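You operate a simulated robot arm through the tools that you are given. There is no shell and no other tool. Be economical: measure what you need, move in short steps, check, and stop when the job is done.

You are at the controls of a simulated two-armed robot. One attempt, no reset.

TASK
Pick up the white foam cap from the grey step behind the rollers with one hand, pass it to the other hand and put it on the left bay of the top shelf.

Only the result counts: the job must be done as asked and must still hold three seconds after the hand-in. Knocking over, shifting, dropping, spilling or breaking anything else fails it. A push-on lid holds only when it is set on centred and level and pressed home; a screw cap is set on level and turned clockwise until tight.

THE ROBOT
Two 7-joint arms with three-finger grippers on one trunk, on a base that drives. Base frame: it is fixed to the floor where the robot stands at the start and does not move with it; the origin is under the middle of the robot, x ahead of it, y to its left, z up; the surface under the hand at the start is at about z = 0.758. Readings come in m, rad, newtons and seconds.
The left shoulder is at the start at [0.037, 0.154, 1.022], the right one opposite. With the tool pointing down near the work surface each hand reaches from about 0.24 to 0.64 m from the robot's upright axis, wherever it stands, measured 20 degrees to its own side. Places, roughly: left bay of the top shelf (119x24 cm) [0.22, 2.7, 1.28]. Payload 2.69 kg a hand.
The tool frame of a hand sits at the grasp point between the pads (the TCP): z along the fingers, y along the line on which they close. The tips reach 0.029 m beyond it. The gripper opens to 0.12 m. The gripper's body begins 0.078 m behind the TCP.
Orientation is told as [roll, pitch, yaw] about the base's x, y, z axes, in that order, counted from this pose: with the fingers straight down and closing along the base's y, the tool's x points along the base's -x, its y along +y and its z along -z.

THE INTERFACE
- The arms move only by the tool play_rows. It takes "left_moves", "right_moves" or both (then of equal length, played together; a hand with none holds still); each is a list of rows, each an object of numbers (a shift or turn left out is 0, a gripper value left out holds the last): "tx", "ty", "tz": the shift along the base's x, y, z in m; "wx", "wy", "wz": the turn, a rotation vector about the base's x, y, z in rad; "claw": the closure in counts, from 0 (fully open) to 255 (shut). In form: [{"tx": .., "ty": .., "tz": .., "wx": .., "wy": .., "wz": .., "claw": ..}, ...]. A call has 1 to 20 rows; each row shifts and turns the commanded pose from where the row before left it. Rows are played at 5 a second. More than 0.05 m and 0.15 rad between two rows, or a gripper value outside its range, and nothing of the call is played. Where a pose cannot be reached the arm comes as near as it can. A force on the tool above 40 N (or 10 N above the force at the start of the call, whichever is more), or a blocked arm, ends the call early, and 0.2 s more pass. The fingers move at their own pace and stop on an object; they squeeze with about 38 N. The grip force told is the motor's: it shows also when the fingers shut on nothing. Time passes only in rows, and 0.2 s behind the last, so rows that do not move let the fingers close. The reply holds the time, the measured pose of the TCP, the force on the tool along the base axes, the opening and the grip force, in the units named above and with some noise, with the torque about the TCP (base axes, N m) and any sound that the robot's microphone picked up.
- Cameras (640 x 400 px; columns grow to the right, rows downward): "scene" is now at [0.1455, 0.0246, 1.1889]; the picture's right is [0.28, -0.96, 0.00], its down [-0.37, -0.11, -0.92] and it looks along [0.89, 0.25, -0.39] (base axes); focal length 214 px, centre (320, 200). "left" rides on the left gripper at [0.063, 0, -0.104] in its tool frame; the picture's right is [0.00, 1.00, 0.00], its down [-0.83, 0.00, -0.56] and it looks along [-0.56, 0.00, 0.83] (tool axes); focal length 275 px, centre (320, 200). "right" rides on the right gripper at [0.063, 0, -0.104] in its tool frame; the picture's right is [0.00, 1.00, 0.00], its down [-0.83, 0.00, -0.56] and it looks along [-0.56, 0.00, 0.83] (tool axes); focal length 275 px, centre (320, 200). There is no depth. A picture from a camera that has moved, and an enlarged one, comes with that camera's place and axes in the base frame and with its lens.
- get_image(camera): a new picture of that camera. It takes no simulated time.
- move_column(by): slides the trunk up (or, below 0, down) by that many m; the arms and the scene camera ride with it, the base frame stays. It gives what a move gives, with no picture.
- drive_base(legs): drives the robot by 1 to 6 legs, each [ahead, left, turn to the left] in m, m and rad, along the robot's own axes; the way and the turn of a leg run together, so that a leg with both is an arc; at most 1.5 m and 3.142 rad a leg. The arms and the cameras ride along, it lands a little off, and it stops where it bumps. It gives what a move gives.
- pan_tilt(pan, tilt): turns the head with the scene camera to pan (to the left, within 1.396 rad either way) and tilt (down, from -0.506 to 1.204), counted from straight ahead of the robot. It gives what a move gives.
- enlarge(camera, box): a new picture of the part [left, top, right, bottom] of that camera's present view, enlarged. It takes no simulated time.
- job_done(): hands the job in; it is judged then, once.

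Go step by step. Nothing tells you exact positions but the pictures and the camera data: compare them with the known pose of the tool, close in by small moves and look again before you grip or let go. The budget is 120 turns and 108 pictures, counting those below and the enlarged ones. Unless the task says otherwise, let go and move clear before handing in, and close with one line.

The tools are called after ">>>" as a command line: name --argument value ..., lists and objects as JSON in quotes. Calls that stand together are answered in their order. play_rows: Moves the arms, as the interface text tells. Its arguments: {"type":"object","properties":{"left_moves":{"type":"array","items":{"type":"object","properties":{"tx":{"type":"number"},"ty":{"type":"number"},"tz":{"type":"number"},"wx":{"type":"number"},"wy":{"type":"number"},"wz":{"type":"number"},"claw":{"type":"number"}}}},"right_moves":{"type":"array","items":{"type":"object","properties":{"tx":{"type":"number"},"ty":{"type":"number"},"tz":{"type":"number"},"wx":{"type":"number"},"wy":{"type":"number"},"wz":{"type":"number"},"claw":{"type":"number"}}}}},"required":[]} The other tools are called the same way: move_column (by) slides the trunk up or down; drive_base (legs) drives the base; pan_tilt (pan, tilt) turns the head that bears the scene camera; get_image (camera) takes a picture; enlarge (camera, box) takes an enlarged picture of a part of a camera's view; job_done () hands the job in.

At the start:

```text
time_s: 0.0
left_tool_pos: [0.3339, 0.2308, 1.1164]
left_ee_rot: [0.0, -0.001, -0.001]
left_contact_force: [-0.1, 0.3, 0.6]
left_ft_torque: [-0.01, 0.0, 0.0]
left_finger_gap: 0.12
left_gripper_force: 0.0
right_tool_pos: [0.3348, -0.0764, 1.1047]
right_ee_rot: [0.002, -0.002, 0.0]
right_contact_force: [-0.8, 0.6, -0.6]
right_ft_torque: [-0.04, 0.01, 0.01]
right_finger_gap: 0.12
right_gripper_force: 0.0
trunk travel left (down, up): [-0.388, 0.05]
robot x, y, heading: [0.0017, -0.0002, -0.001]
head pan, tilt: [0.279, 0.4]
```

scene: 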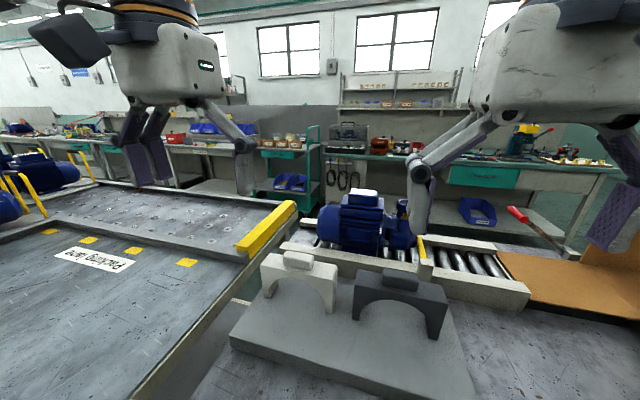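
right: 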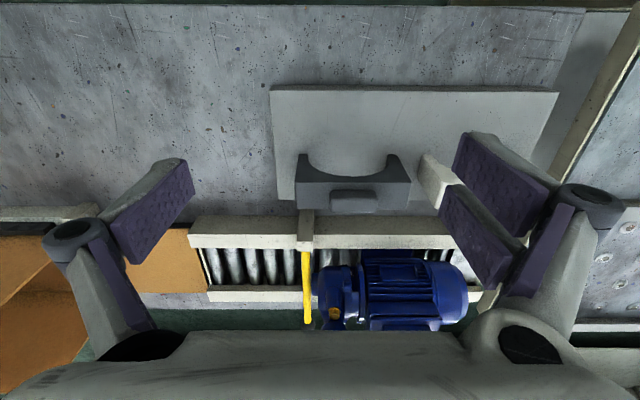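
left: 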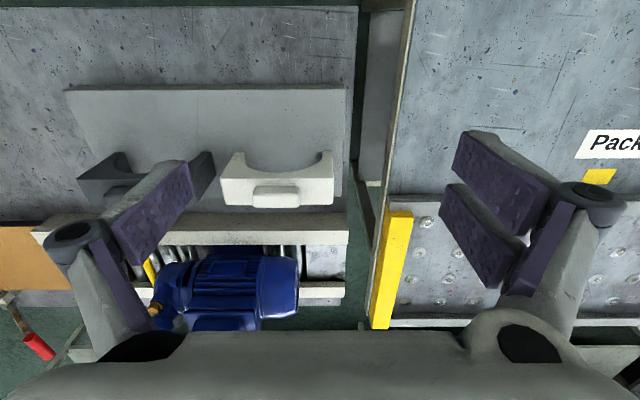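

The white cap stands on the grey step at about [0.49, 0.18], with its top knob at z≈0.89. I'll take a closer look at it and then find the shelf on the left.

>>> enlarge --camera "scene" --box '[220, 180, 480, 400]'

>>> enlarge --camera "left" --box '[60, 80, 380, 280]'

>>> pan_tilt --pan 1.39 --tilt 0.1

>>> get_image --camera "scene"

```text
1.82 times, centred on (350, 290) of scene
camera zoom: at [0.1455, 0.0246, 1.1889], right [0.28, -0.96, 0.0], down [-0.37, -0.11, -0.92], along [0.89, 0.25, -0.39], focal length 390 px, centre (266, 36)
```

zoom: 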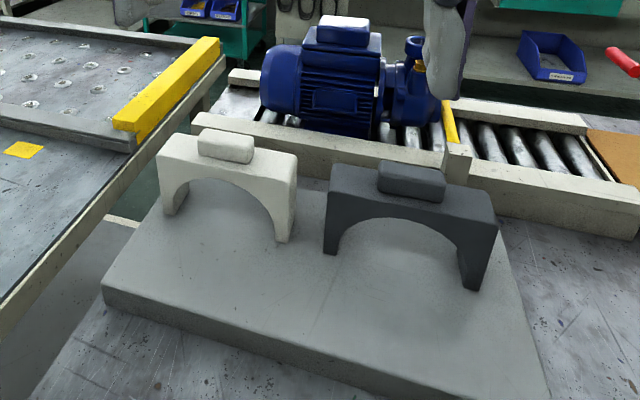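

```text
2.00 times, centred on (220, 180) of left
camera zoom: at [0.2716, 0.2303, 1.2209], right [0.0, 1.0, 0.0], down [0.83, 0.0, 0.56], along [0.56, 0.0, -0.83], focal length 551 px, centre (520, 240)
```

zoom: 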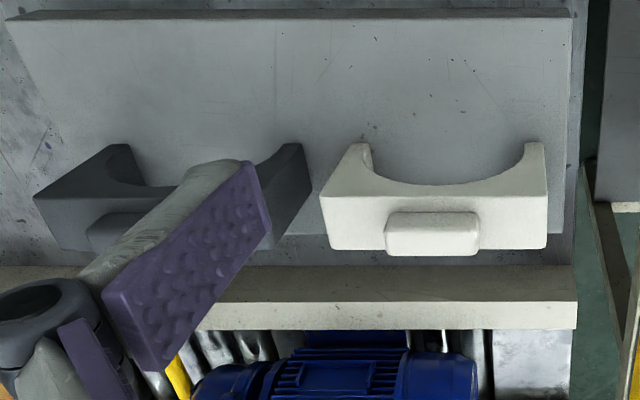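

```text
time_s: 1.3
left_tool_pos: [0.3354, 0.2313, 1.1152]
left_ee_rot: [0.001, -0.001, 0.0]
left_contact_force: [-1.2, 0.2, 0.5]
left_ft_torque: [0.03, -0.02, -0.01]
left_finger_gap: 0.12
left_gripper_force: 0.2
right_tool_pos: [0.3357, -0.076, 1.1046]
right_ee_rot: [0.003, -0.001, 0.0]
right_contact_force: [-0.2, 0.3, 0.4]
right_ft_torque: [0.01, -0.01, 0.0]
right_finger_gap: 0.12
right_gripper_force: 0.0
trunk travel left (down, up): [-0.388, 0.05]
robot x, y, heading: [0.0002, 0.0002, 0.001]
head pan, tilt: [1.389, 0.099]
```

```text
102 pictures are left
camera scene: at [0.0732, 0.0896, 1.2168], right [0.98, -0.18, 0.0], down [-0.02, -0.1, -0.99], along [0.18, 0.98, -0.1], focal length 214 px, centre (320, 200)
```

scene: 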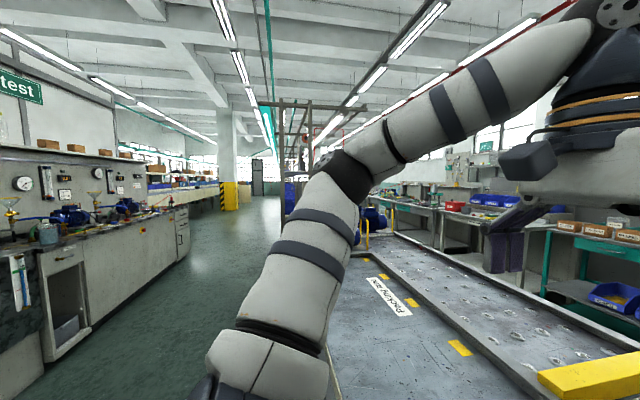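

The shelf rack stands to my left, behind the raised arm. I'll turn the left hand 90° above the cap so that it can close across the cap's thickness (along x), and move the right hand a little aside.

>>> play_rows --left_moves '[{"tx": 0.015, "ty": -0.006, "tz": -0.007, "wz": 0.1428}, {"tx": 0.015, "ty": -0.006, "tz": -0.007, "wz": 0.1428}, {"tx": 0.015, "ty": -0.006, "tz": -0.007, "wz": 0.1428}, {"tx": 0.015, "ty": -0.006, "tz": -0.007, "wz": 0.1428}, {"tx": 0.015, "ty": -0.006, "tz": -0.007, "wz": 0.1428}, {"tx": 0.015, "ty": -0.006, "tz": -0.007, "wz": 0.1428}, {"tx": 0.015, "ty": -0.006, "tz": -0.007, "wz": 0.1428}, {"tx": 0.015, "ty": -0.006, "tz": -0.007, "wz": 0.1428}, {"tx": 0.015, "ty": -0.006, "tz": -0.007, "wz": 0.1428}, {"tx": 0.015, "ty": -0.006, "tz": -0.007, "wz": 0.1428}, {"tx": 0.015, "ty": -0.006, "tz": -0.007, "wz": 0.1428}, {}]' --right_moves '[{"ty": -0.012}, {"ty": -0.012}, {"ty": -0.012}, {"ty": -0.012}, {"ty": -0.012}, {"ty": -0.012}, {"ty": -0.012}, {"ty": -0.012}, {"ty": -0.012}, {"ty": -0.012}, {"ty": -0.012}, {}]'

>>> get_image --camera "left"

>>> pan_tilt --pan 0.28 --tilt 0.6

>>> get_image --camera "scene"

```text
time_s: 3.9
left_tool_pos: [0.4997, 0.1638, 1.0392]
left_ee_rot: [-0.002, 0.0, 1.571]
left_contact_force: [-0.2, -0.1, 0.8]
left_ft_torque: [0.04, -0.01, 0.02]
left_finger_gap: 0.12
left_gripper_force: 0.2
right_tool_pos: [0.3346, -0.2086, 1.1044]
right_ee_rot: [0.003, -0.001, -0.001]
right_contact_force: [-0.8, 0.6, 0.1]
right_ft_torque: [0.01, -0.01, 0.01]
right_finger_gap: 0.1198
right_gripper_force: 0.1
trunk travel left (down, up): [-0.388, 0.05]
robot x, y, heading: [0.003, 0.0015, -0.002]
head pan, tilt: [1.389, 0.099]
```

```text
101 pictures are left
camera left: at [0.499, 0.1009, 1.1441], right [-1.0, 0.0, 0.0], down [0.0, 0.83, 0.56], along [0.0, 0.56, -0.83], focal length 275 px, centre (320, 200)
```

left: 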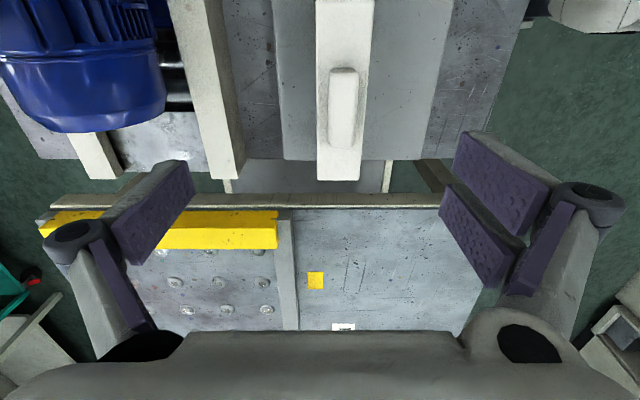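

```text
time_s: 5.3
left_tool_pos: [0.499, 0.1635, 1.0406]
left_ee_rot: [0.002, 0.001, 1.573]
left_contact_force: [-0.7, -1.0, 0.3]
left_ft_torque: [0.03, 0.0, 0.03]
left_finger_gap: 0.12
left_gripper_force: 0.1
right_tool_pos: [0.3354, -0.209, 1.1035]
right_ee_rot: [0.001, -0.002, -0.001]
right_contact_force: [0.9, -0.3, 0.3]
right_ft_torque: [-0.02, -0.01, 0.01]
right_finger_gap: 0.1201
right_gripper_force: 0.2
trunk travel left (down, up): [-0.388, 0.05]
robot x, y, heading: [0.0032, -0.0008, 0.001]
head pan, tilt: [0.279, 0.6]
```

```text
100 pictures are left
camera scene: at [0.1414, 0.0235, 1.1707], right [0.28, -0.96, 0.0], down [-0.54, -0.16, -0.83], along [0.79, 0.23, -0.56], focal length 214 px, centre (320, 200)
```

scene: 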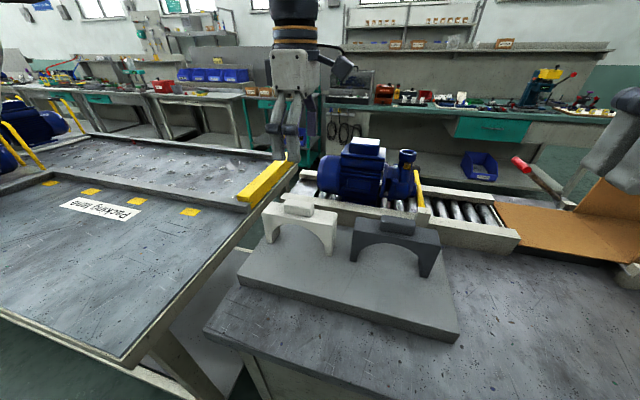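

Combining the two left-hand views puts the cap body at x≈0.479 and y≈0.165, with its top at z≈0.89. I'll line up, half close the claw, come down part way and check.

>>> play_rows --left_moves '[{"tx": -0.02, "ty": 0.002, "claw": 70}, {"tz": -0.03}, {"tz": -0.03}, {"tz": -0.02}, {}]'

>>> get_image --camera "left"

>>> enlarge --camera "scene" --box '[200, 100, 460, 300]'

```text
time_s: 6.5
left_tool_pos: [0.4782, 0.1659, 0.959]
left_ee_rot: [-0.003, 0.0, 1.57]
left_contact_force: [0.3, 0.1, 0.8]
left_ft_torque: [-0.01, -0.04, 0.0]
left_finger_gap: 0.0871
left_gripper_force: 0.0
right_tool_pos: [0.3352, -0.21, 1.1055]
right_ee_rot: [0.002, -0.004, 0.0]
right_contact_force: [-0.5, 0.9, 0.4]
right_ft_torque: [-0.02, 0.0, 0.0]
right_finger_gap: 0.12
right_gripper_force: 0.0
trunk travel left (down, up): [-0.388, 0.05]
robot x, y, heading: [0.0035, 0.0029, -0.001]
head pan, tilt: [0.279, 0.6]
```

```text
99 pictures are left
camera left: at [0.4784, 0.1033, 1.0637], right [-1.0, 0.0, 0.0], down [0.0, 0.83, 0.56], along [0.0, 0.56, -0.83], focal length 275 px, centre (320, 200)
```

left: 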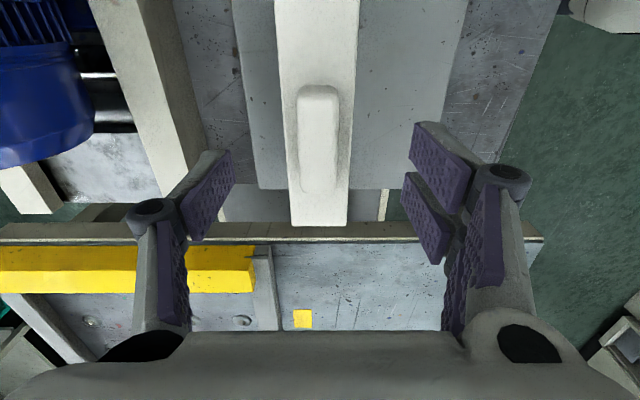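

```text
2.00 times, centred on (330, 200) of scene
camera zoom: at [0.1413, 0.0235, 1.1707], right [0.28, -0.96, 0.0], down [-0.54, -0.16, -0.83], along [0.79, 0.23, -0.56], focal length 429 px, centre (300, 200)
```

zoom: 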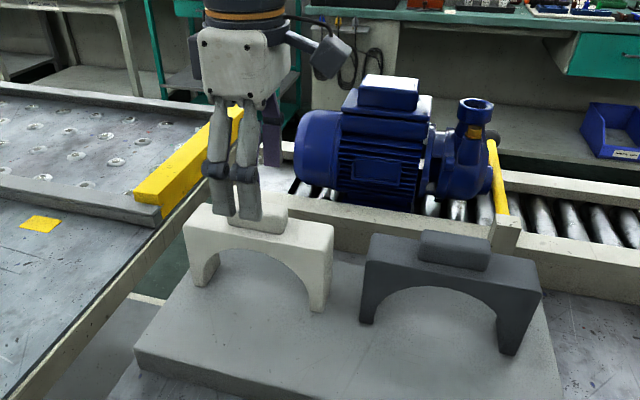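

The claw is centred on the knob. I'll come down, close and look.

>>> play_rows --left_moves '[{"ty": -0.003, "tz": -0.03}, {"tz": -0.02}, {"tz": -0.012}, {"tz": -0.01}, {}]'

>>> get_image --camera "left"

>>> enlarge --camera "scene" --box '[200, 100, 460, 300]'

```text
time_s: 7.7
left_tool_pos: [0.4795, 0.1632, 0.8877]
left_ee_rot: [0.001, -0.002, 1.571]
left_contact_force: [-0.8, -0.1, -0.3]
left_ft_torque: [-0.05, -0.01, -0.01]
left_finger_gap: 0.0869
left_gripper_force: 0.1
right_tool_pos: [0.335, -0.2093, 1.1039]
right_ee_rot: [0.001, -0.002, 0.0]
right_contact_force: [-0.4, 0.2, -0.1]
right_ft_torque: [0.0, -0.03, -0.02]
right_finger_gap: 0.1202
right_gripper_force: 0.1
trunk travel left (down, up): [-0.388, 0.05]
robot x, y, heading: [-0.003, 0.0003, 0.0]
head pan, tilt: [0.279, 0.6]
```

```text
97 pictures are left
camera left: at [0.4795, 0.1001, 0.9917], right [-1.0, 0.0, 0.0], down [0.0, 0.83, 0.56], along [0.0, 0.56, -0.83], focal length 275 px, centre (320, 200)
```

left: 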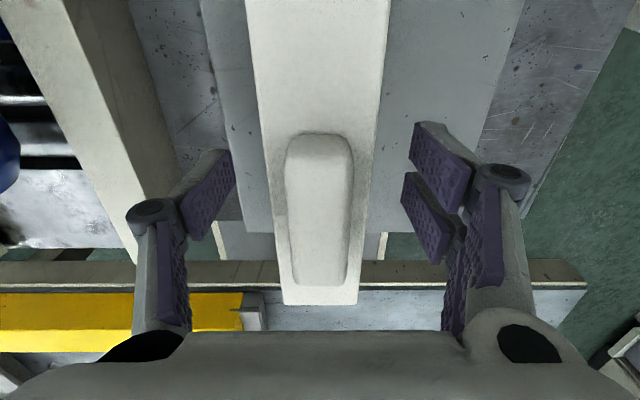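

```text
2.00 times, centred on (330, 200) of scene
camera zoom: at [0.1414, 0.0235, 1.1707], right [0.28, -0.96, 0.0], down [-0.54, -0.16, -0.83], along [0.79, 0.23, -0.56], focal length 429 px, centre (300, 200)
```

zoom: 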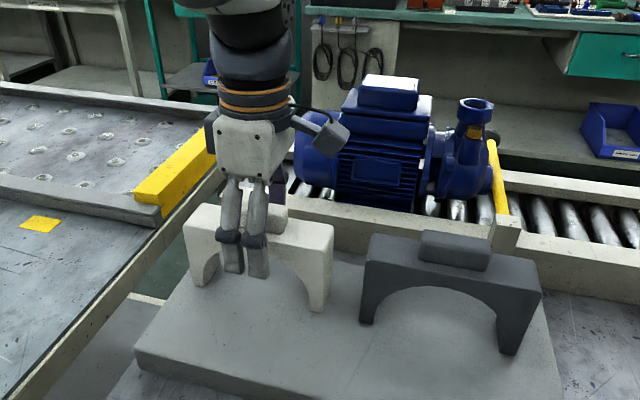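

The fingers straddle the body. I'll close the claw.

>>> play_rows --left_moves '[{"ty": -0.004, "claw": 120}, {"claw": 180}, {"claw": 230}, {"claw": 230}, {"claw": 230}]'

>>> get_image --camera "left"

```text
time_s: 8.9
left_tool_pos: [0.4806, 0.1582, 0.8872]
left_ee_rot: [0.0, 0.001, 1.57]
left_contact_force: [0.4, 0.4, 1.6]
left_ft_torque: [0.14, 0.0, -0.06]
left_finger_gap: 0.0432
left_gripper_force: 37.7
right_tool_pos: [0.3337, -0.2088, 1.1047]
right_ee_rot: [0.003, 0.0, 0.0]
right_contact_force: [0.8, -0.5, -0.1]
right_ft_torque: [-0.04, 0.02, 0.0]
right_finger_gap: 0.1203
right_gripper_force: 0.0
trunk travel left (down, up): [-0.388, 0.05]
robot x, y, heading: [0.003, -0.0003, -0.002]
head pan, tilt: [0.279, 0.6]
```

```text
95 pictures are left
camera left: at [0.4796, 0.0959, 0.9918], right [-1.0, 0.0, 0.0], down [0.0, 0.83, 0.56], along [0.0, 0.56, -0.83], focal length 275 px, centre (320, 200)
```

left: 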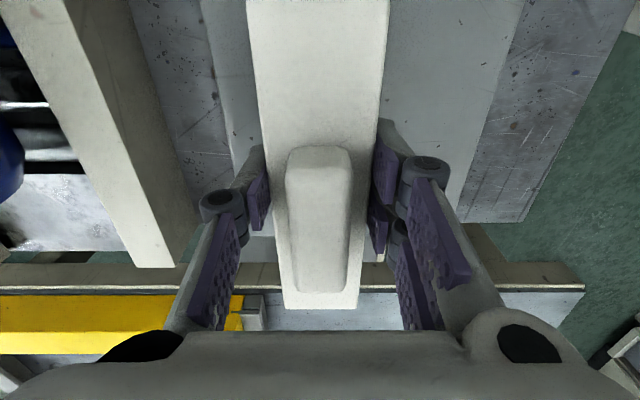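

The grip is firm at a gap of 0.043, which matches the body. I'll lift.

>>> play_rows --left_moves '[{"tz": 0.01}, {"tz": 0.02}, {"tz": 0.025}, {"tz": 0.025}, {"tz": 0.025}, {"tz": 0.025}, {"tz": 0.025}, {"tz": 0.025}, {"tz": 0.02}, {}]'

>>> get_image --camera "scene"

```text
time_s: 11.1
left_tool_pos: [0.4799, 0.159, 1.087]
left_ee_rot: [-0.002, 0.001, 1.57]
left_contact_force: [-0.2, -0.5, -0.5]
left_ft_torque: [0.02, -0.04, 0.01]
left_finger_gap: 0.0435
left_gripper_force: 38.0
right_tool_pos: [0.3348, -0.209, 1.1043]
right_ee_rot: [0.002, -0.001, 0.0]
right_contact_force: [-0.1, -0.1, 0.8]
right_ft_torque: [0.02, -0.02, -0.01]
right_finger_gap: 0.1198
right_gripper_force: 0.1
trunk travel left (down, up): [-0.388, 0.05]
robot x, y, heading: [0.0014, 0.0043, -0.002]
head pan, tilt: [0.279, 0.6]
```

```text
94 pictures are left
camera scene: at [0.1415, 0.0235, 1.1706], right [0.28, -0.96, 0.0], down [-0.54, -0.16, -0.83], along [0.79, 0.23, -0.56], focal length 214 px, centre (320, 200)
```

scene: 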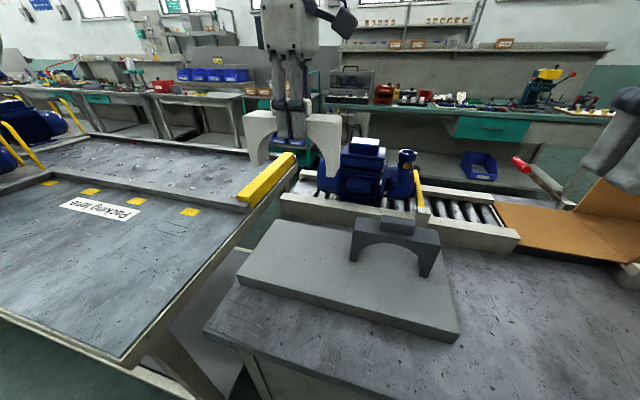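

The cap is lifted cleanly. I'll bring the right hand round so that its fingers point left (+y) and close along x, stopping short of the cap's right end.

>>> play_rows --right_moves '[{"tx": 0.013, "wz": -0.1428}, {"tx": 0.013, "wz": -0.1428}, {"tx": 0.013, "wz": -0.1428}, {"tx": 0.013, "wz": -0.1428}, {"tx": 0.013, "wz": -0.1428}, {"tx": 0.013, "wz": -0.1428}, {"tx": 0.013, "wz": -0.1428}, {"tx": 0.013, "wz": -0.1428}, {"tx": 0.013, "wz": -0.1428}, {"tx": 0.013, "wz": -0.1428}, {"tx": 0.013, "wz": -0.1428}, {}]'

>>> play_rows --right_moves '[{"ty": 0.012, "tz": -0.0035, "wx": 0.1428}, {"ty": 0.012, "tz": -0.0035, "wx": 0.1428}, {"ty": 0.012, "tz": -0.0035, "wx": 0.1428}, {"ty": 0.012, "tz": -0.0035, "wx": 0.1428}, {"ty": 0.012, "tz": -0.0035, "wx": 0.1428}, {"ty": 0.012, "tz": -0.0035, "wx": 0.1428}, {"ty": 0.012, "tz": -0.0035, "wx": 0.1428}, {"ty": 0.012, "tz": -0.0035, "wx": 0.1428}, {"ty": 0.012, "tz": -0.0035, "wx": 0.1428}, {"ty": 0.012, "tz": -0.0035, "wx": 0.1428}, {"ty": 0.012, "tz": -0.0035, "wx": 0.1428}, {}]'

>>> get_image --camera "right"

>>> get_image --camera "scene"

```text
time_s: 13.7
left_tool_pos: [0.4797, 0.1594, 1.0876]
left_ee_rot: [0.0, 0.0, 1.569]
left_contact_force: [0.7, 0.2, -0.1]
left_ft_torque: [0.0, -0.03, 0.01]
left_finger_gap: 0.0431
left_gripper_force: 38.3
right_tool_pos: [0.4778, -0.2097, 1.1032]
right_ee_rot: [0.003, -0.002, -1.571]
right_contact_force: [0.3, -0.3, 0.6]
right_ft_torque: [-0.01, 0.01, -0.03]
right_finger_gap: 0.12
right_gripper_force: 0.0
trunk travel left (down, up): [-0.388, 0.05]
robot x, y, heading: [-0.0032, 0.0, 0.002]
head pan, tilt: [0.279, 0.6]
```

```text
time_s: 16.3
left_tool_pos: [0.4795, 0.1596, 1.0865]
left_ee_rot: [0.001, 0.0, 1.572]
left_contact_force: [-0.1, 0.4, -0.7]
left_ft_torque: [-0.03, 0.0, 0.01]
left_finger_gap: 0.0431
left_gripper_force: 38.0
right_tool_pos: [0.4775, -0.0775, 1.0659]
right_ee_rot: [1.841, 1.571, 0.268]
right_contact_force: [-0.1, -0.6, 0.4]
right_ft_torque: [-0.02, 0.03, 0.01]
right_finger_gap: 0.1201
right_gripper_force: 0.0
trunk travel left (down, up): [-0.388, 0.05]
robot x, y, heading: [-0.0026, 0.0024, 0.002]
head pan, tilt: [0.279, 0.6]
```

```text
93 pictures are left
camera right: at [0.4763, -0.1802, 1.1289], right [1.0, 0.0, 0.01], down [0.0, -0.56, -0.83], along [0.0, 0.83, -0.56], focal length 275 px, centre (320, 200)
```

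right: 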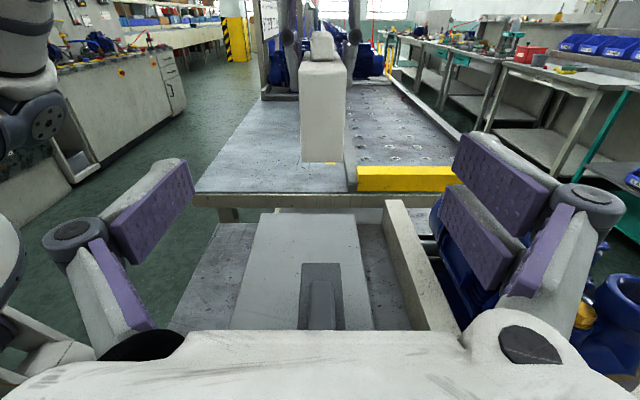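

```text
92 pictures are left
camera scene: at [0.1413, 0.0235, 1.1707], right [0.28, -0.96, 0.0], down [-0.54, -0.16, -0.83], along [0.79, 0.23, -0.56], focal length 214 px, centre (320, 200)
```

scene: 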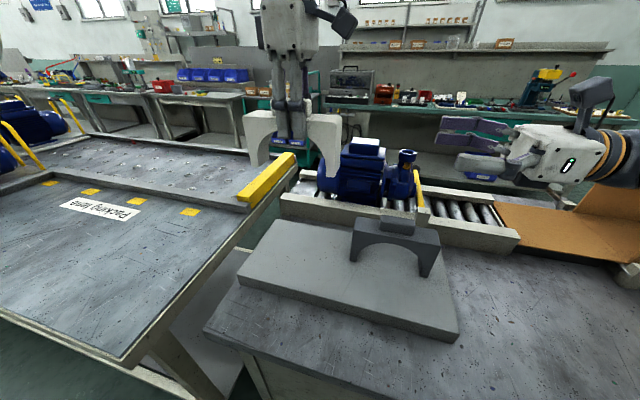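

The cap's right end is at about y=0.08 with its top at z≈1.093, and x lines up with the right hand. I'll move in until the right fingers straddle the end leg.

>>> play_rows --right_moves '[{"ty": 0.04, "claw": 50}, {"ty": 0.04}, {"ty": 0.03}, {"ty": 0.025}, {"ty": 0.025}, {"ty": 0.015}, {}]'

>>> get_image --camera "right"

>>> enlarge --camera "scene" --box '[220, 40, 480, 220]'

```text
time_s: 17.9
left_tool_pos: [0.48, 0.1595, 1.0869]
left_ee_rot: [-0.001, 0.001, 1.57]
left_contact_force: [0.0, 0.8, -0.4]
left_ft_torque: [0.01, -0.03, 0.01]
left_finger_gap: 0.0434
left_gripper_force: 37.7
right_tool_pos: [0.4765, 0.0991, 1.0659]
right_ee_rot: [0.431, 1.568, -1.142]
right_contact_force: [0.3, 0.4, 0.2]
right_ft_torque: [0.0, 0.0, 0.0]
right_finger_gap: 0.0966
right_gripper_force: 0.0
trunk travel left (down, up): [-0.388, 0.05]
robot x, y, heading: [-0.0035, 0.0001, 0.003]
head pan, tilt: [0.279, 0.6]
```

```text
91 pictures are left
camera right: at [0.4767, -0.0048, 1.1291], right [1.0, 0.0, 0.01], down [0.0, -0.56, -0.83], along [0.0, 0.83, -0.56], focal length 275 px, centre (320, 200)
```

right: 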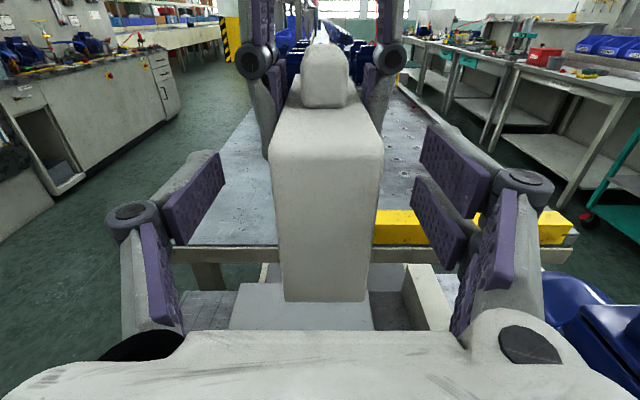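

```text
2.22 times, centred on (350, 130) of scene
camera zoom: at [0.1414, 0.0234, 1.1707], right [0.28, -0.96, 0.0], down [-0.54, -0.16, -0.83], along [0.79, 0.23, -0.56], focal length 477 px, centre (253, 356)
```

zoom: 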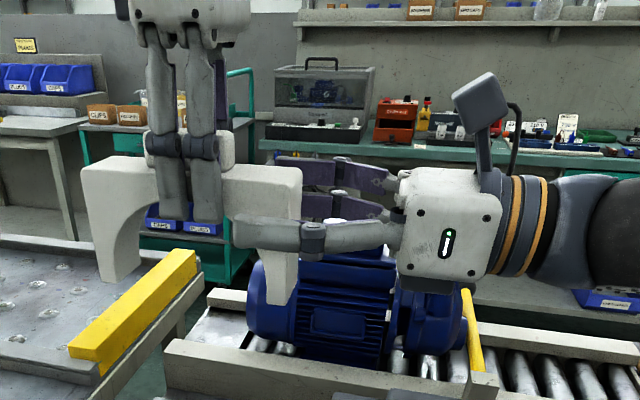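

The right fingers are placed well over the leg. I'll centre in x by 3 mm, close the right claw, and only then open the left.

>>> play_rows --right_moves '[{"tx": 0.003, "claw": 110}, {"claw": 170}, {"claw": 230}, {}, {}]'

>>> get_image --camera "right"

```text
time_s: 19.1
left_tool_pos: [0.4806, 0.1591, 1.0869]
left_ee_rot: [-0.001, 0.0, 1.571]
left_contact_force: [6.0, 4.6, -1.3]
left_ft_torque: [0.15, 0.0, 0.03]
left_finger_gap: 0.0432
left_gripper_force: 38.0
right_tool_pos: [0.4807, 0.0981, 1.0655]
right_ee_rot: [0.64, 1.569, -0.932]
right_contact_force: [-5.8, -4.4, -0.2]
right_ft_torque: [-0.01, -0.08, 0.29]
right_finger_gap: 0.0442
right_gripper_force: 37.8
trunk travel left (down, up): [-0.388, 0.05]
robot x, y, heading: [0.0008, -0.0017, 0.0]
head pan, tilt: [0.279, 0.6]
```

```text
89 pictures are left
camera right: at [0.4795, -0.0051, 1.1292], right [1.0, 0.0, 0.01], down [0.0, -0.56, -0.83], along [0.0, 0.83, -0.56], focal length 275 px, centre (320, 200)
```

right: 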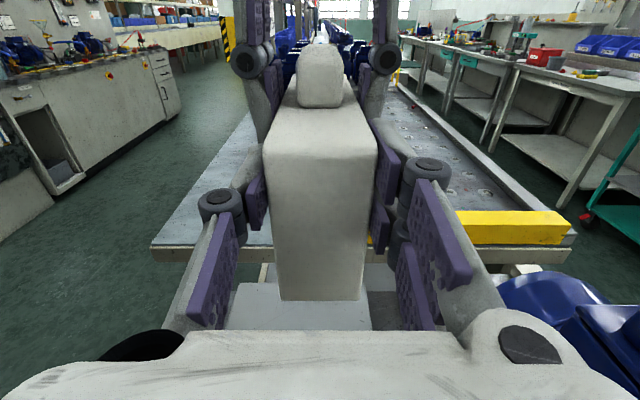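

Both hands hold the cap with only small opposing forces. I'll open the left claw and lift that hand straight up, clear of the knob.

>>> play_rows --left_moves '[{"claw": 180}, {"claw": 100}, {"claw": 50}, {"tz": 0.02}, {"tz": 0.03}, {"tz": 0.03}, {"tz": 0.03}, {"tz": 0.03}, {}]'

>>> get_image --camera "right"

>>> get_image --camera "scene"

```text
time_s: 21.1
left_tool_pos: [0.4772, 0.1588, 1.1438]
left_ee_rot: [-0.004, -0.001, 1.57]
left_contact_force: [0.5, -0.3, -1.1]
left_ft_torque: [0.01, 0.01, -0.01]
left_finger_gap: 0.0966
left_gripper_force: 0.1
left hand out of reach, approached as far as the arm can: row 6, 7, 8
right_tool_pos: [0.4813, 0.0991, 1.0659]
right_ee_rot: [0.462, 1.569, -1.109]
right_contact_force: [-0.3, 0.6, -0.4]
right_ft_torque: [0.0, -0.02, 0.02]
right_finger_gap: 0.0441
right_gripper_force: 38.0
trunk travel left (down, up): [-0.388, 0.05]
robot x, y, heading: [0.0008, -0.003, -0.001]
head pan, tilt: [0.279, 0.6]
```

```text
88 pictures are left
camera right: at [0.4797, -0.0052, 1.1291], right [1.0, 0.0, 0.01], down [0.0, -0.56, -0.83], along [0.0, 0.83, -0.56], focal length 275 px, centre (320, 200)
```

right: 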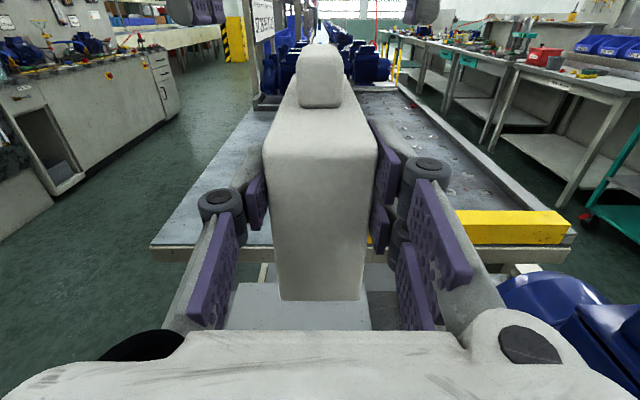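

```text
87 pictures are left
camera scene: at [0.1415, 0.0235, 1.1706], right [0.28, -0.96, 0.0], down [-0.54, -0.16, -0.83], along [0.79, 0.23, -0.56], focal length 214 px, centre (320, 200)
```

scene: 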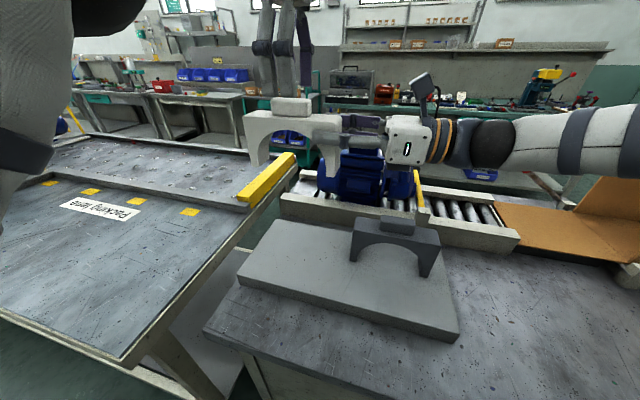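

The handover is complete: the right hand alone holds the cap. I'll move the left hand away to the left and then look toward the shelf.

>>> play_rows --left_moves '[{"ty": 0.04}, {"ty": 0.04}, {"ty": 0.04}, {"tx": -0.04, "ty": 0.03}, {"tx": -0.05}, {"tx": -0.05}, {"tx": -0.03, "tz": -0.04}, {"tz": -0.05}, {}]'

>>> pan_tilt --pan 1.39 --tilt 0.2

>>> get_image --camera "scene"

>>> get_image --camera "right"

```text
time_s: 23.1
left_tool_pos: [0.3339, 0.3522, 1.0679]
left_ee_rot: [0.001, 0.001, 1.571]
left_contact_force: [0.2, 0.0, 0.0]
left_ft_torque: [0.03, 0.0, 0.01]
left_finger_gap: 0.0965
left_gripper_force: 0.0
left hand out of reach, approached as far as the arm can: row 6, 7, 8
right_tool_pos: [0.4798, 0.0978, 1.0659]
right_ee_rot: [0.662, 1.57, -0.91]
right_contact_force: [0.5, 0.3, 0.4]
right_ft_torque: [-0.06, 0.01, -0.01]
right_finger_gap: 0.0442
right_gripper_force: 37.9
trunk travel left (down, up): [-0.388, 0.05]
robot x, y, heading: [0.0011, 0.001, 0.002]
head pan, tilt: [0.279, 0.6]
```

```text
time_s: 24.4
left_tool_pos: [0.3356, 0.3512, 1.0693]
left_ee_rot: [0.001, 0.0, 1.571]
left_contact_force: [0.4, 0.2, 0.7]
left_ft_torque: [0.05, 0.02, 0.04]
left_finger_gap: 0.0964
left_gripper_force: 0.1
right_tool_pos: [0.4822, 0.0997, 1.0648]
right_ee_rot: [0.412, 1.571, -1.157]
right_contact_force: [0.1, 0.8, -0.2]
right_ft_torque: [-0.05, 0.01, -0.01]
right_finger_gap: 0.0443
right_gripper_force: 38.5
trunk travel left (down, up): [-0.388, 0.05]
robot x, y, heading: [-0.0023, -0.0009, 0.004]
head pan, tilt: [1.389, 0.201]
```

```text
86 pictures are left
camera scene: at [0.0738, 0.0906, 1.2074], right [0.98, -0.18, 0.0], down [-0.04, -0.2, -0.98], along [0.18, 0.96, -0.2], focal length 214 px, centre (320, 200)
```

scene: 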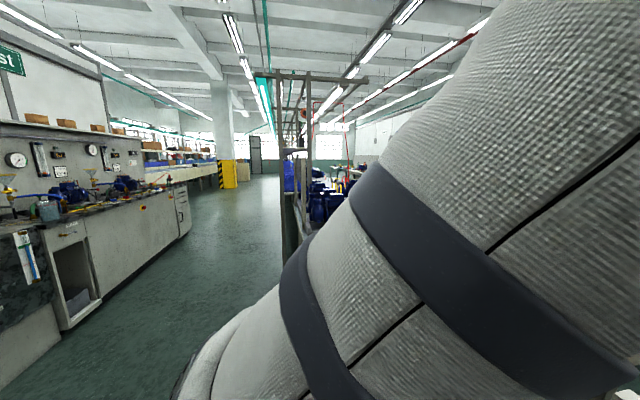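

```text
85 pictures are left
camera right: at [0.4798, -0.0052, 1.129], right [1.0, 0.0, 0.01], down [0.0, -0.56, -0.83], along [0.0, 0.83, -0.56], focal length 275 px, centre (320, 200)
```

right: 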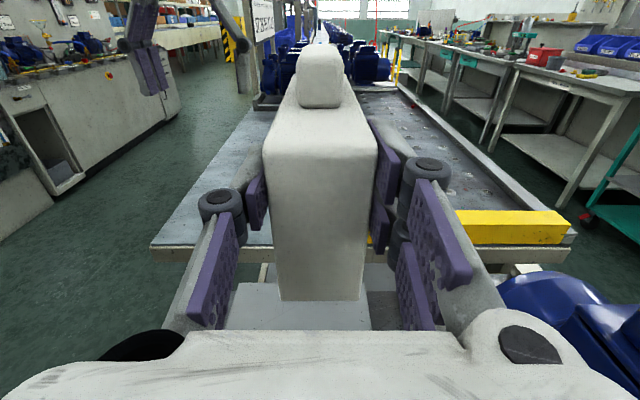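

The rack is down the aisle with its open long side probably facing the aisle (−x), so I should keep this heading and slide sideways. First I'll back away from the table, raise the trunk and look.

>>> drive_base --legs '[[-0.25, 0, 0], [-0.25, 0, 0]]'

>>> get_image --camera "scene"

>>> get_image --camera "right"

```text
time_s: 27.7
left_tool_pos: [-0.1642, 0.3508, 1.0684]
left_ee_rot: [-0.001, 0.002, 1.569]
left_contact_force: [-0.2, -0.5, 0.2]
left_ft_torque: [0.03, -0.04, -0.02]
left_finger_gap: 0.0963
left_gripper_force: 0.0
right_tool_pos: [-0.0182, 0.0981, 1.0651]
right_ee_rot: [0.736, 1.569, -0.84]
right_contact_force: [-0.3, -0.3, -0.3]
right_ft_torque: [-0.03, 0.03, 0.0]
right_finger_gap: 0.0443
right_gripper_force: 37.4
trunk travel left (down, up): [-0.388, 0.05]
robot x, y, heading: [-0.4954, 0.0027, -0.01]
head pan, tilt: [1.389, 0.201]
```

```text
84 pictures are left
camera scene: at [-0.4257, 0.0915, 1.2075], right [0.98, -0.18, 0.0], down [-0.04, -0.2, -0.98], along [0.18, 0.96, -0.2], focal length 214 px, centre (320, 200)
```

scene: 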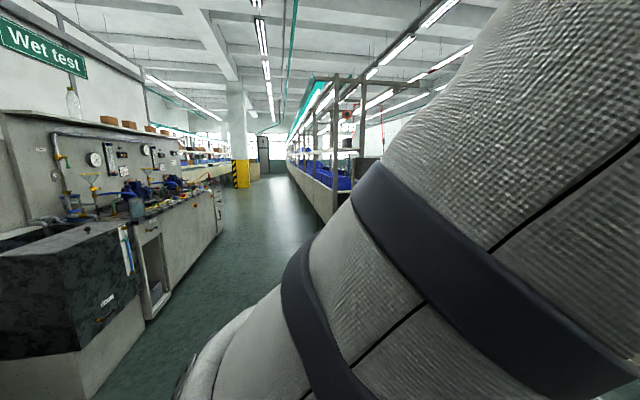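

```text
83 pictures are left
camera right: at [-0.0197, -0.0058, 1.1294], right [1.0, 0.0, 0.01], down [0.0, -0.56, -0.83], along [0.01, 0.83, -0.56], focal length 275 px, centre (320, 200)
```

right: 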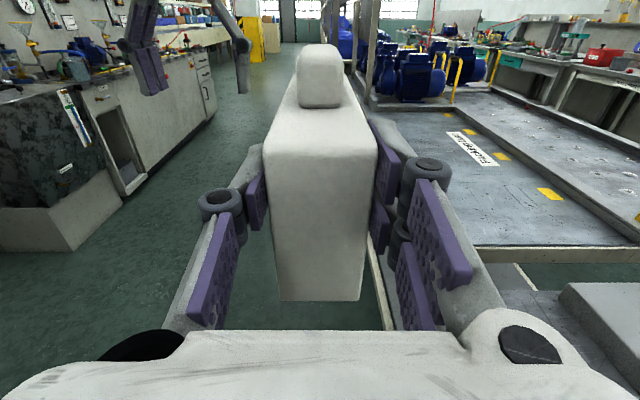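

The aisle is clear from x≈-1.47 to 0.1, and the rack lines its right side. I'll slide left half way and look at the rack.

>>> drive_base --legs '[[0, 0.8, 0], [0, 0.5, 0]]'

>>> pan_tilt --pan 0.7 --tilt 0.0

>>> get_image --camera "scene"

>>> get_image --camera "right"

```text
time_s: 38.1
left_tool_pos: [-0.1631, 1.6474, 1.0681]
left_ee_rot: [0.004, 0.001, 1.57]
left_contact_force: [-0.5, 0.3, 0.0]
left_ft_torque: [-0.04, -0.01, 0.01]
left_finger_gap: 0.0965
left_gripper_force: 0.0
right_tool_pos: [-0.0168, 1.3941, 1.0651]
right_ee_rot: [0.431, 1.569, -1.144]
right_contact_force: [0.4, -0.2, 0.3]
right_ft_torque: [-0.09, -0.02, 0.02]
right_finger_gap: 0.0443
right_gripper_force: 38.0
trunk travel left (down, up): [-0.388, 0.05]
robot x, y, heading: [-0.4984, 1.2939, -0.0]
head pan, tilt: [1.389, 0.201]
```

```text
time_s: 39.2
left_tool_pos: [-0.1639, 1.6475, 1.0672]
left_ee_rot: [0.002, 0.003, 1.571]
left_contact_force: [-0.4, -0.2, -0.4]
left_ft_torque: [-0.01, 0.0, 0.01]
left_finger_gap: 0.0962
left_gripper_force: 0.0
right_tool_pos: [-0.0164, 1.3936, 1.0651]
right_ee_rot: [0.46, 1.569, -1.111]
right_contact_force: [0.0, -0.1, -0.3]
right_ft_torque: [-0.06, 0.0, -0.03]
right_finger_gap: 0.0443
right_gripper_force: 38.6
trunk travel left (down, up): [-0.388, 0.05]
robot x, y, heading: [-0.4976, 1.2955, 0.002]
head pan, tilt: [0.7, 0.0]
```

```text
82 pictures are left
camera scene: at [-0.3722, 1.3528, 1.2258], right [0.64, -0.76, 0.0], down [0.0, 0.0, -1.0], along [0.76, 0.64, 0.0], focal length 214 px, centre (320, 200)
```

scene: 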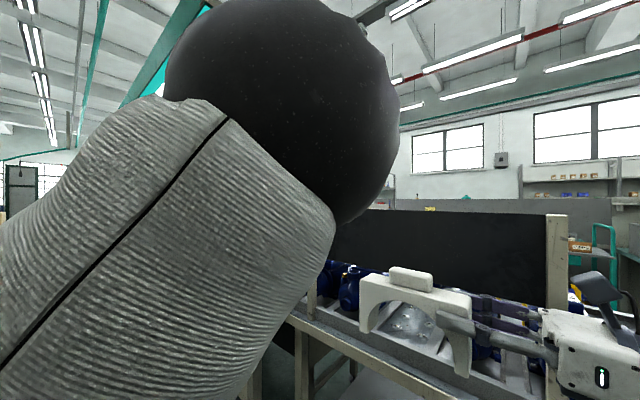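

```text
81 pictures are left
camera right: at [-0.0178, 1.2905, 1.1291], right [1.0, 0.0, 0.01], down [0.0, -0.56, -0.83], along [0.0, 0.83, -0.56], focal length 275 px, centre (320, 200)
```

right: 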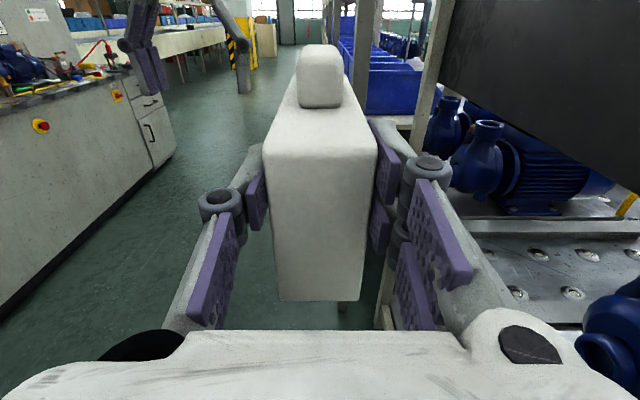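

The left elbow blocks the head's view. I'll lower the left hand over the empty aisle and look again.

>>> play_rows --left_moves '[{"tz": -0.05}, {"tz": -0.05}, {"tz": -0.05}, {"tz": -0.05}, {"tz": -0.05}, {"tz": -0.05}, {"tz": -0.05}, {}]'

>>> get_image --camera "scene"

```text
time_s: 41.0
left_tool_pos: [-0.1643, 1.6476, 0.7162]
left_ee_rot: [0.002, 0.002, 1.57]
left_contact_force: [-0.3, 0.5, 0.7]
left_ft_torque: [0.01, 0.02, 0.01]
left_finger_gap: 0.0967
left_gripper_force: 0.1
right_tool_pos: [-0.0174, 1.3932, 1.0656]
right_ee_rot: [0.719, 1.569, -0.855]
right_contact_force: [-0.6, -0.2, -1.1]
right_ft_torque: [-0.06, -0.01, -0.02]
right_finger_gap: 0.0442
right_gripper_force: 37.9
trunk travel left (down, up): [-0.388, 0.05]
robot x, y, heading: [-0.496, 1.2958, -0.005]
head pan, tilt: [0.7, 0.0]
```

```text
80 pictures are left
camera scene: at [-0.3725, 1.3525, 1.226], right [0.64, -0.76, 0.0], down [0.0, 0.0, -1.0], along [0.76, 0.64, 0.0], focal length 214 px, centre (320, 200)
```

scene: 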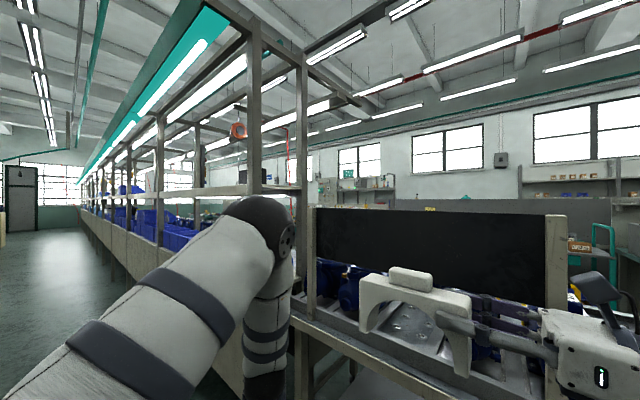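

The rack bay runs between posts at y≈2.09 and 3.31, with the shelf front at x≈0.10, back at 0.34, and top near z≈1.28. I'll back off a little more, slide to the bay and inspect the shelf.

>>> drive_base --legs '[[-0.1, 0, 0], [0, 1.2, 0]]'

>>> pan_tilt --pan 0.1 --tilt 0.1

>>> move_column --by 0.05

>>> get_image --camera "scene"

>>> get_image --camera "right"

```text
time_s: 51.1
left_tool_pos: [-0.2637, 2.841, 0.7172]
left_ee_rot: [0.002, 0.003, 1.572]
left_contact_force: [-0.2, -0.4, -0.6]
left_ft_torque: [0.03, -0.03, -0.04]
left_finger_gap: 0.0967
left_gripper_force: 0.0
right_tool_pos: [-0.116, 2.5865, 1.0642]
right_ee_rot: [0.442, 1.569, -1.13]
right_contact_force: [0.5, -0.3, 0.0]
right_ft_torque: [-0.01, 0.01, 0.01]
right_finger_gap: 0.0441
right_gripper_force: 37.4
trunk travel left (down, up): [-0.388, 0.05]
robot x, y, heading: [-0.5963, 2.4874, -0.001]
head pan, tilt: [0.7, 0.0]
```

```text
time_s: 52.1
left_tool_pos: [-0.2637, 2.8404, 0.7175]
left_ee_rot: [0.001, 0.003, 1.572]
left_contact_force: [-0.4, -0.2, 0.3]
left_ft_torque: [-0.03, -0.03, -0.01]
left_finger_gap: 0.0964
left_gripper_force: 0.1
right_tool_pos: [-0.1165, 2.5863, 1.0658]
right_ee_rot: [0.453, 1.569, -1.119]
right_contact_force: [-0.2, 0.1, 0.6]
right_ft_torque: [-0.02, -0.01, 0.0]
right_finger_gap: 0.044
right_gripper_force: 38.0
trunk travel left (down, up): [-0.388, 0.05]
robot x, y, heading: [-0.5973, 2.4869, -0.001]
head pan, tilt: [0.099, 0.099]
```

```text
time_s: 53.0
left_tool_pos: [-0.2634, 2.8417, 0.7672]
left_ee_rot: [0.003, 0.001, 1.571]
left_contact_force: [-0.1, -0.3, -0.4]
left_ft_torque: [-0.01, 0.03, -0.03]
left_finger_gap: 0.0965
left_gripper_force: 0.1
right_tool_pos: [-0.1149, 2.5865, 1.1135]
right_ee_rot: [-0.721, 1.567, -2.292]
right_contact_force: [0.3, 0.3, -0.3]
right_ft_torque: [0.0, 0.02, 0.02]
right_finger_gap: 0.0442
right_gripper_force: 37.6
trunk travel left (down, up): [-0.438, 0.0]
robot x, y, heading: [-0.5994, 2.4908, -0.004]
head pan, tilt: [0.099, 0.099]
```

```text
79 pictures are left
camera scene: at [-0.5017, 2.4965, 1.2721], right [0.1, -1.0, 0.0], down [-0.1, -0.01, -0.99], along [0.99, 0.1, -0.1], focal length 214 px, centre (320, 200)
```

scene: 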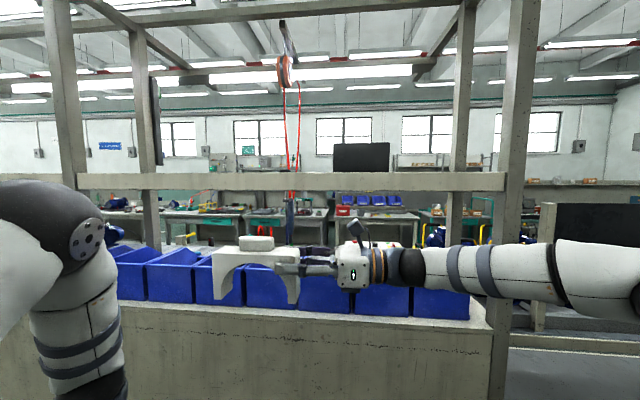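

```text
78 pictures are left
camera right: at [-0.1163, 2.483, 1.1774], right [1.0, 0.0, 0.0], down [0.0, -0.56, -0.83], along [0.0, 0.83, -0.56], focal length 275 px, centre (320, 200)
```

right: 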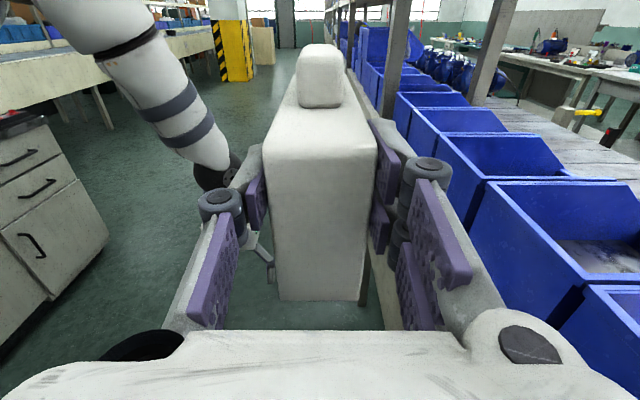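

The shelf's front edge is a board with its top at about z≈1.29. I'll turn the right hand to point forward and raise it above shelf height while still clear of the rack, then look onto the shelf with its camera.

>>> play_rows --right_moves '[{"tx": -0.005, "ty": -0.018, "tz": 0.026, "wz": -0.1428}, {"tx": -0.005, "ty": -0.018, "tz": 0.026, "wz": -0.1428}, {"tx": -0.005, "ty": -0.018, "tz": 0.026, "wz": -0.1428}, {"tx": -0.005, "ty": -0.018, "tz": 0.026, "wz": -0.1428}, {"tx": -0.005, "ty": -0.018, "tz": 0.026, "wz": -0.1428}, {"tx": -0.005, "ty": -0.018, "tz": 0.026, "wz": -0.1428}, {"tx": -0.005, "ty": -0.018, "tz": 0.026, "wz": -0.1428}, {"tx": -0.005, "ty": -0.018, "tz": 0.026, "wz": -0.1428}, {"tx": -0.005, "ty": -0.018, "tz": 0.026, "wz": -0.1428}, {"tx": -0.005, "ty": -0.018, "tz": 0.026, "wz": -0.1428}, {"tx": -0.005, "ty": -0.018, "tz": 0.026, "wz": -0.1428}, {}]'

>>> get_image --camera "right"

>>> get_image --camera "scene"

```text
time_s: 55.6
left_tool_pos: [-0.2632, 2.8402, 0.767]
left_ee_rot: [0.001, 0.0, 1.571]
left_contact_force: [-0.4, 0.2, -0.4]
left_ft_torque: [0.01, -0.03, -0.01]
left_finger_gap: 0.0963
left_gripper_force: 0.1
right_tool_pos: [-0.1725, 2.3867, 1.4017]
right_ee_rot: [0.308, 1.569, -2.837]
right_contact_force: [-0.3, 0.5, -0.4]
right_ft_torque: [-0.03, 0.03, 0.01]
right_finger_gap: 0.0117
right_gripper_force: 0.0
trunk travel left (down, up): [-0.438, 0.0]
robot x, y, heading: [-0.5967, 2.4893, 0.002]
head pan, tilt: [0.099, 0.099]
```

```text
77 pictures are left
camera right: at [-0.2768, 2.3893, 1.4652], right [0.0, -1.0, 0.01], down [-0.56, 0.0, -0.83], along [0.83, -0.01, -0.56], focal length 275 px, centre (320, 200)
```

right: 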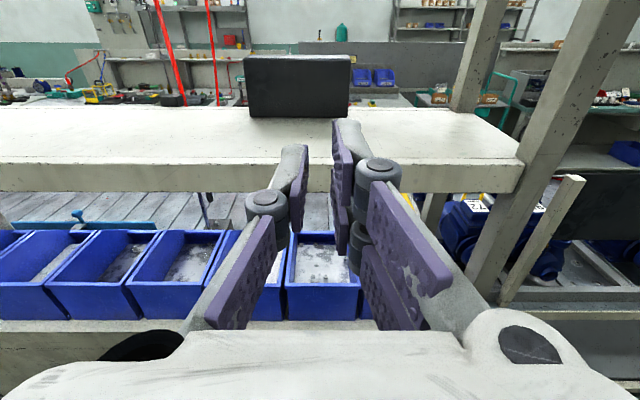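

```text
76 pictures are left
camera scene: at [-0.502, 2.4963, 1.2721], right [0.1, -1.0, 0.0], down [-0.1, -0.01, -0.99], along [0.99, 0.1, -0.1], focal length 214 px, centre (320, 200)
```

scene: 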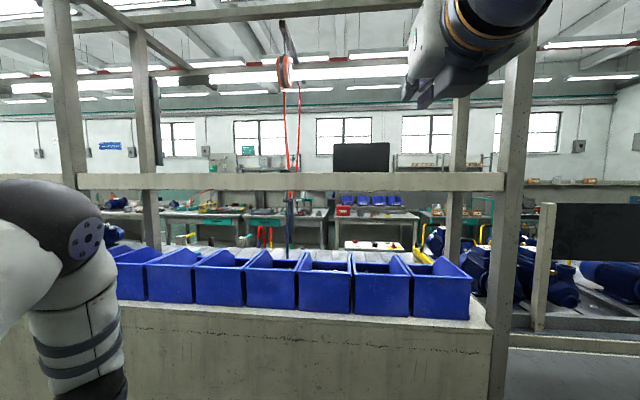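

The right claw closed on nothing, so the cap slipped out during the turn. I need to find where it fell.

>>> pan_tilt --pan 0.0 --tilt 1.0

>>> get_image --camera "scene"

>>> get_image --camera "left"

```text
time_s: 56.9
left_tool_pos: [-0.2625, 2.842, 0.7676]
left_ee_rot: [0.0, 0.001, 1.57]
left_contact_force: [-1.1, -0.2, -0.3]
left_ft_torque: [0.01, 0.02, -0.04]
left_finger_gap: 0.0967
left_gripper_force: 0.1
right_tool_pos: [-0.1722, 2.3884, 1.4022]
right_ee_rot: [0.531, 1.57, -2.611]
right_contact_force: [0.2, -0.1, -0.7]
right_ft_torque: [-0.01, 0.03, -0.03]
right_finger_gap: 0.0118
right_gripper_force: 0.1
trunk travel left (down, up): [-0.438, 0.0]
robot x, y, heading: [-0.5965, 2.4855, -0.001]
head pan, tilt: [0.0, 1.0]
```

```text
75 pictures are left
camera scene: at [-0.5243, 2.4873, 1.1941], right [0.0, -1.0, 0.0], down [-0.84, 0.0, -0.54], along [0.54, 0.0, -0.84], focal length 214 px, centre (320, 200)
```

scene: 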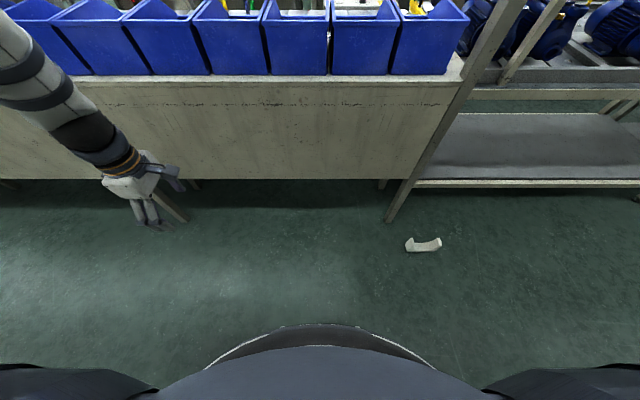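

```text
74 pictures are left
camera left: at [-0.2633, 2.7778, 0.8717], right [-1.0, 0.0, 0.0], down [0.0, 0.83, 0.55], along [0.0, 0.55, -0.83], focal length 275 px, centre (320, 200)
```

left: 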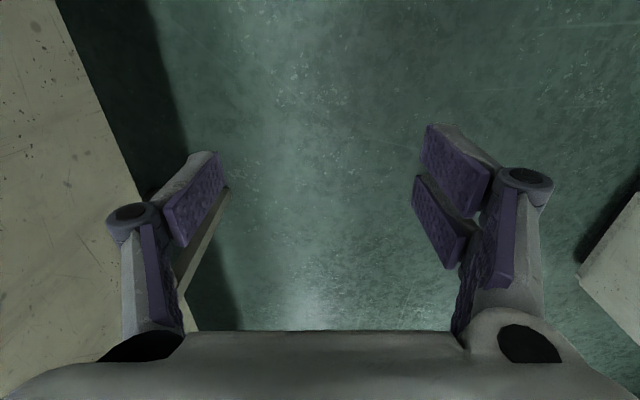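

The cap is on the aisle floor at about [-0.08, 1.89]. I'll look closer to see how it lies.

>>> enlarge --camera "scene" --box '[360, 200, 490, 290]'

```text
4.44 times, centred on (425, 245) of scene
camera zoom: at [-0.5243, 2.4873, 1.1941], right [0.0, -1.0, 0.0], down [-0.84, 0.0, -0.54], along [0.54, 0.0, -0.84], focal length 953 px, centre (-147, 0)
```

zoom: 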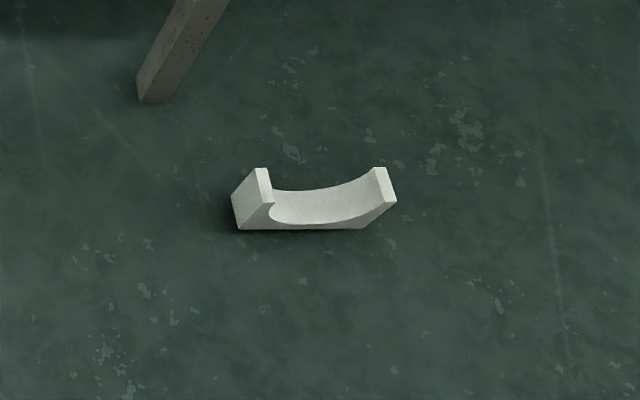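

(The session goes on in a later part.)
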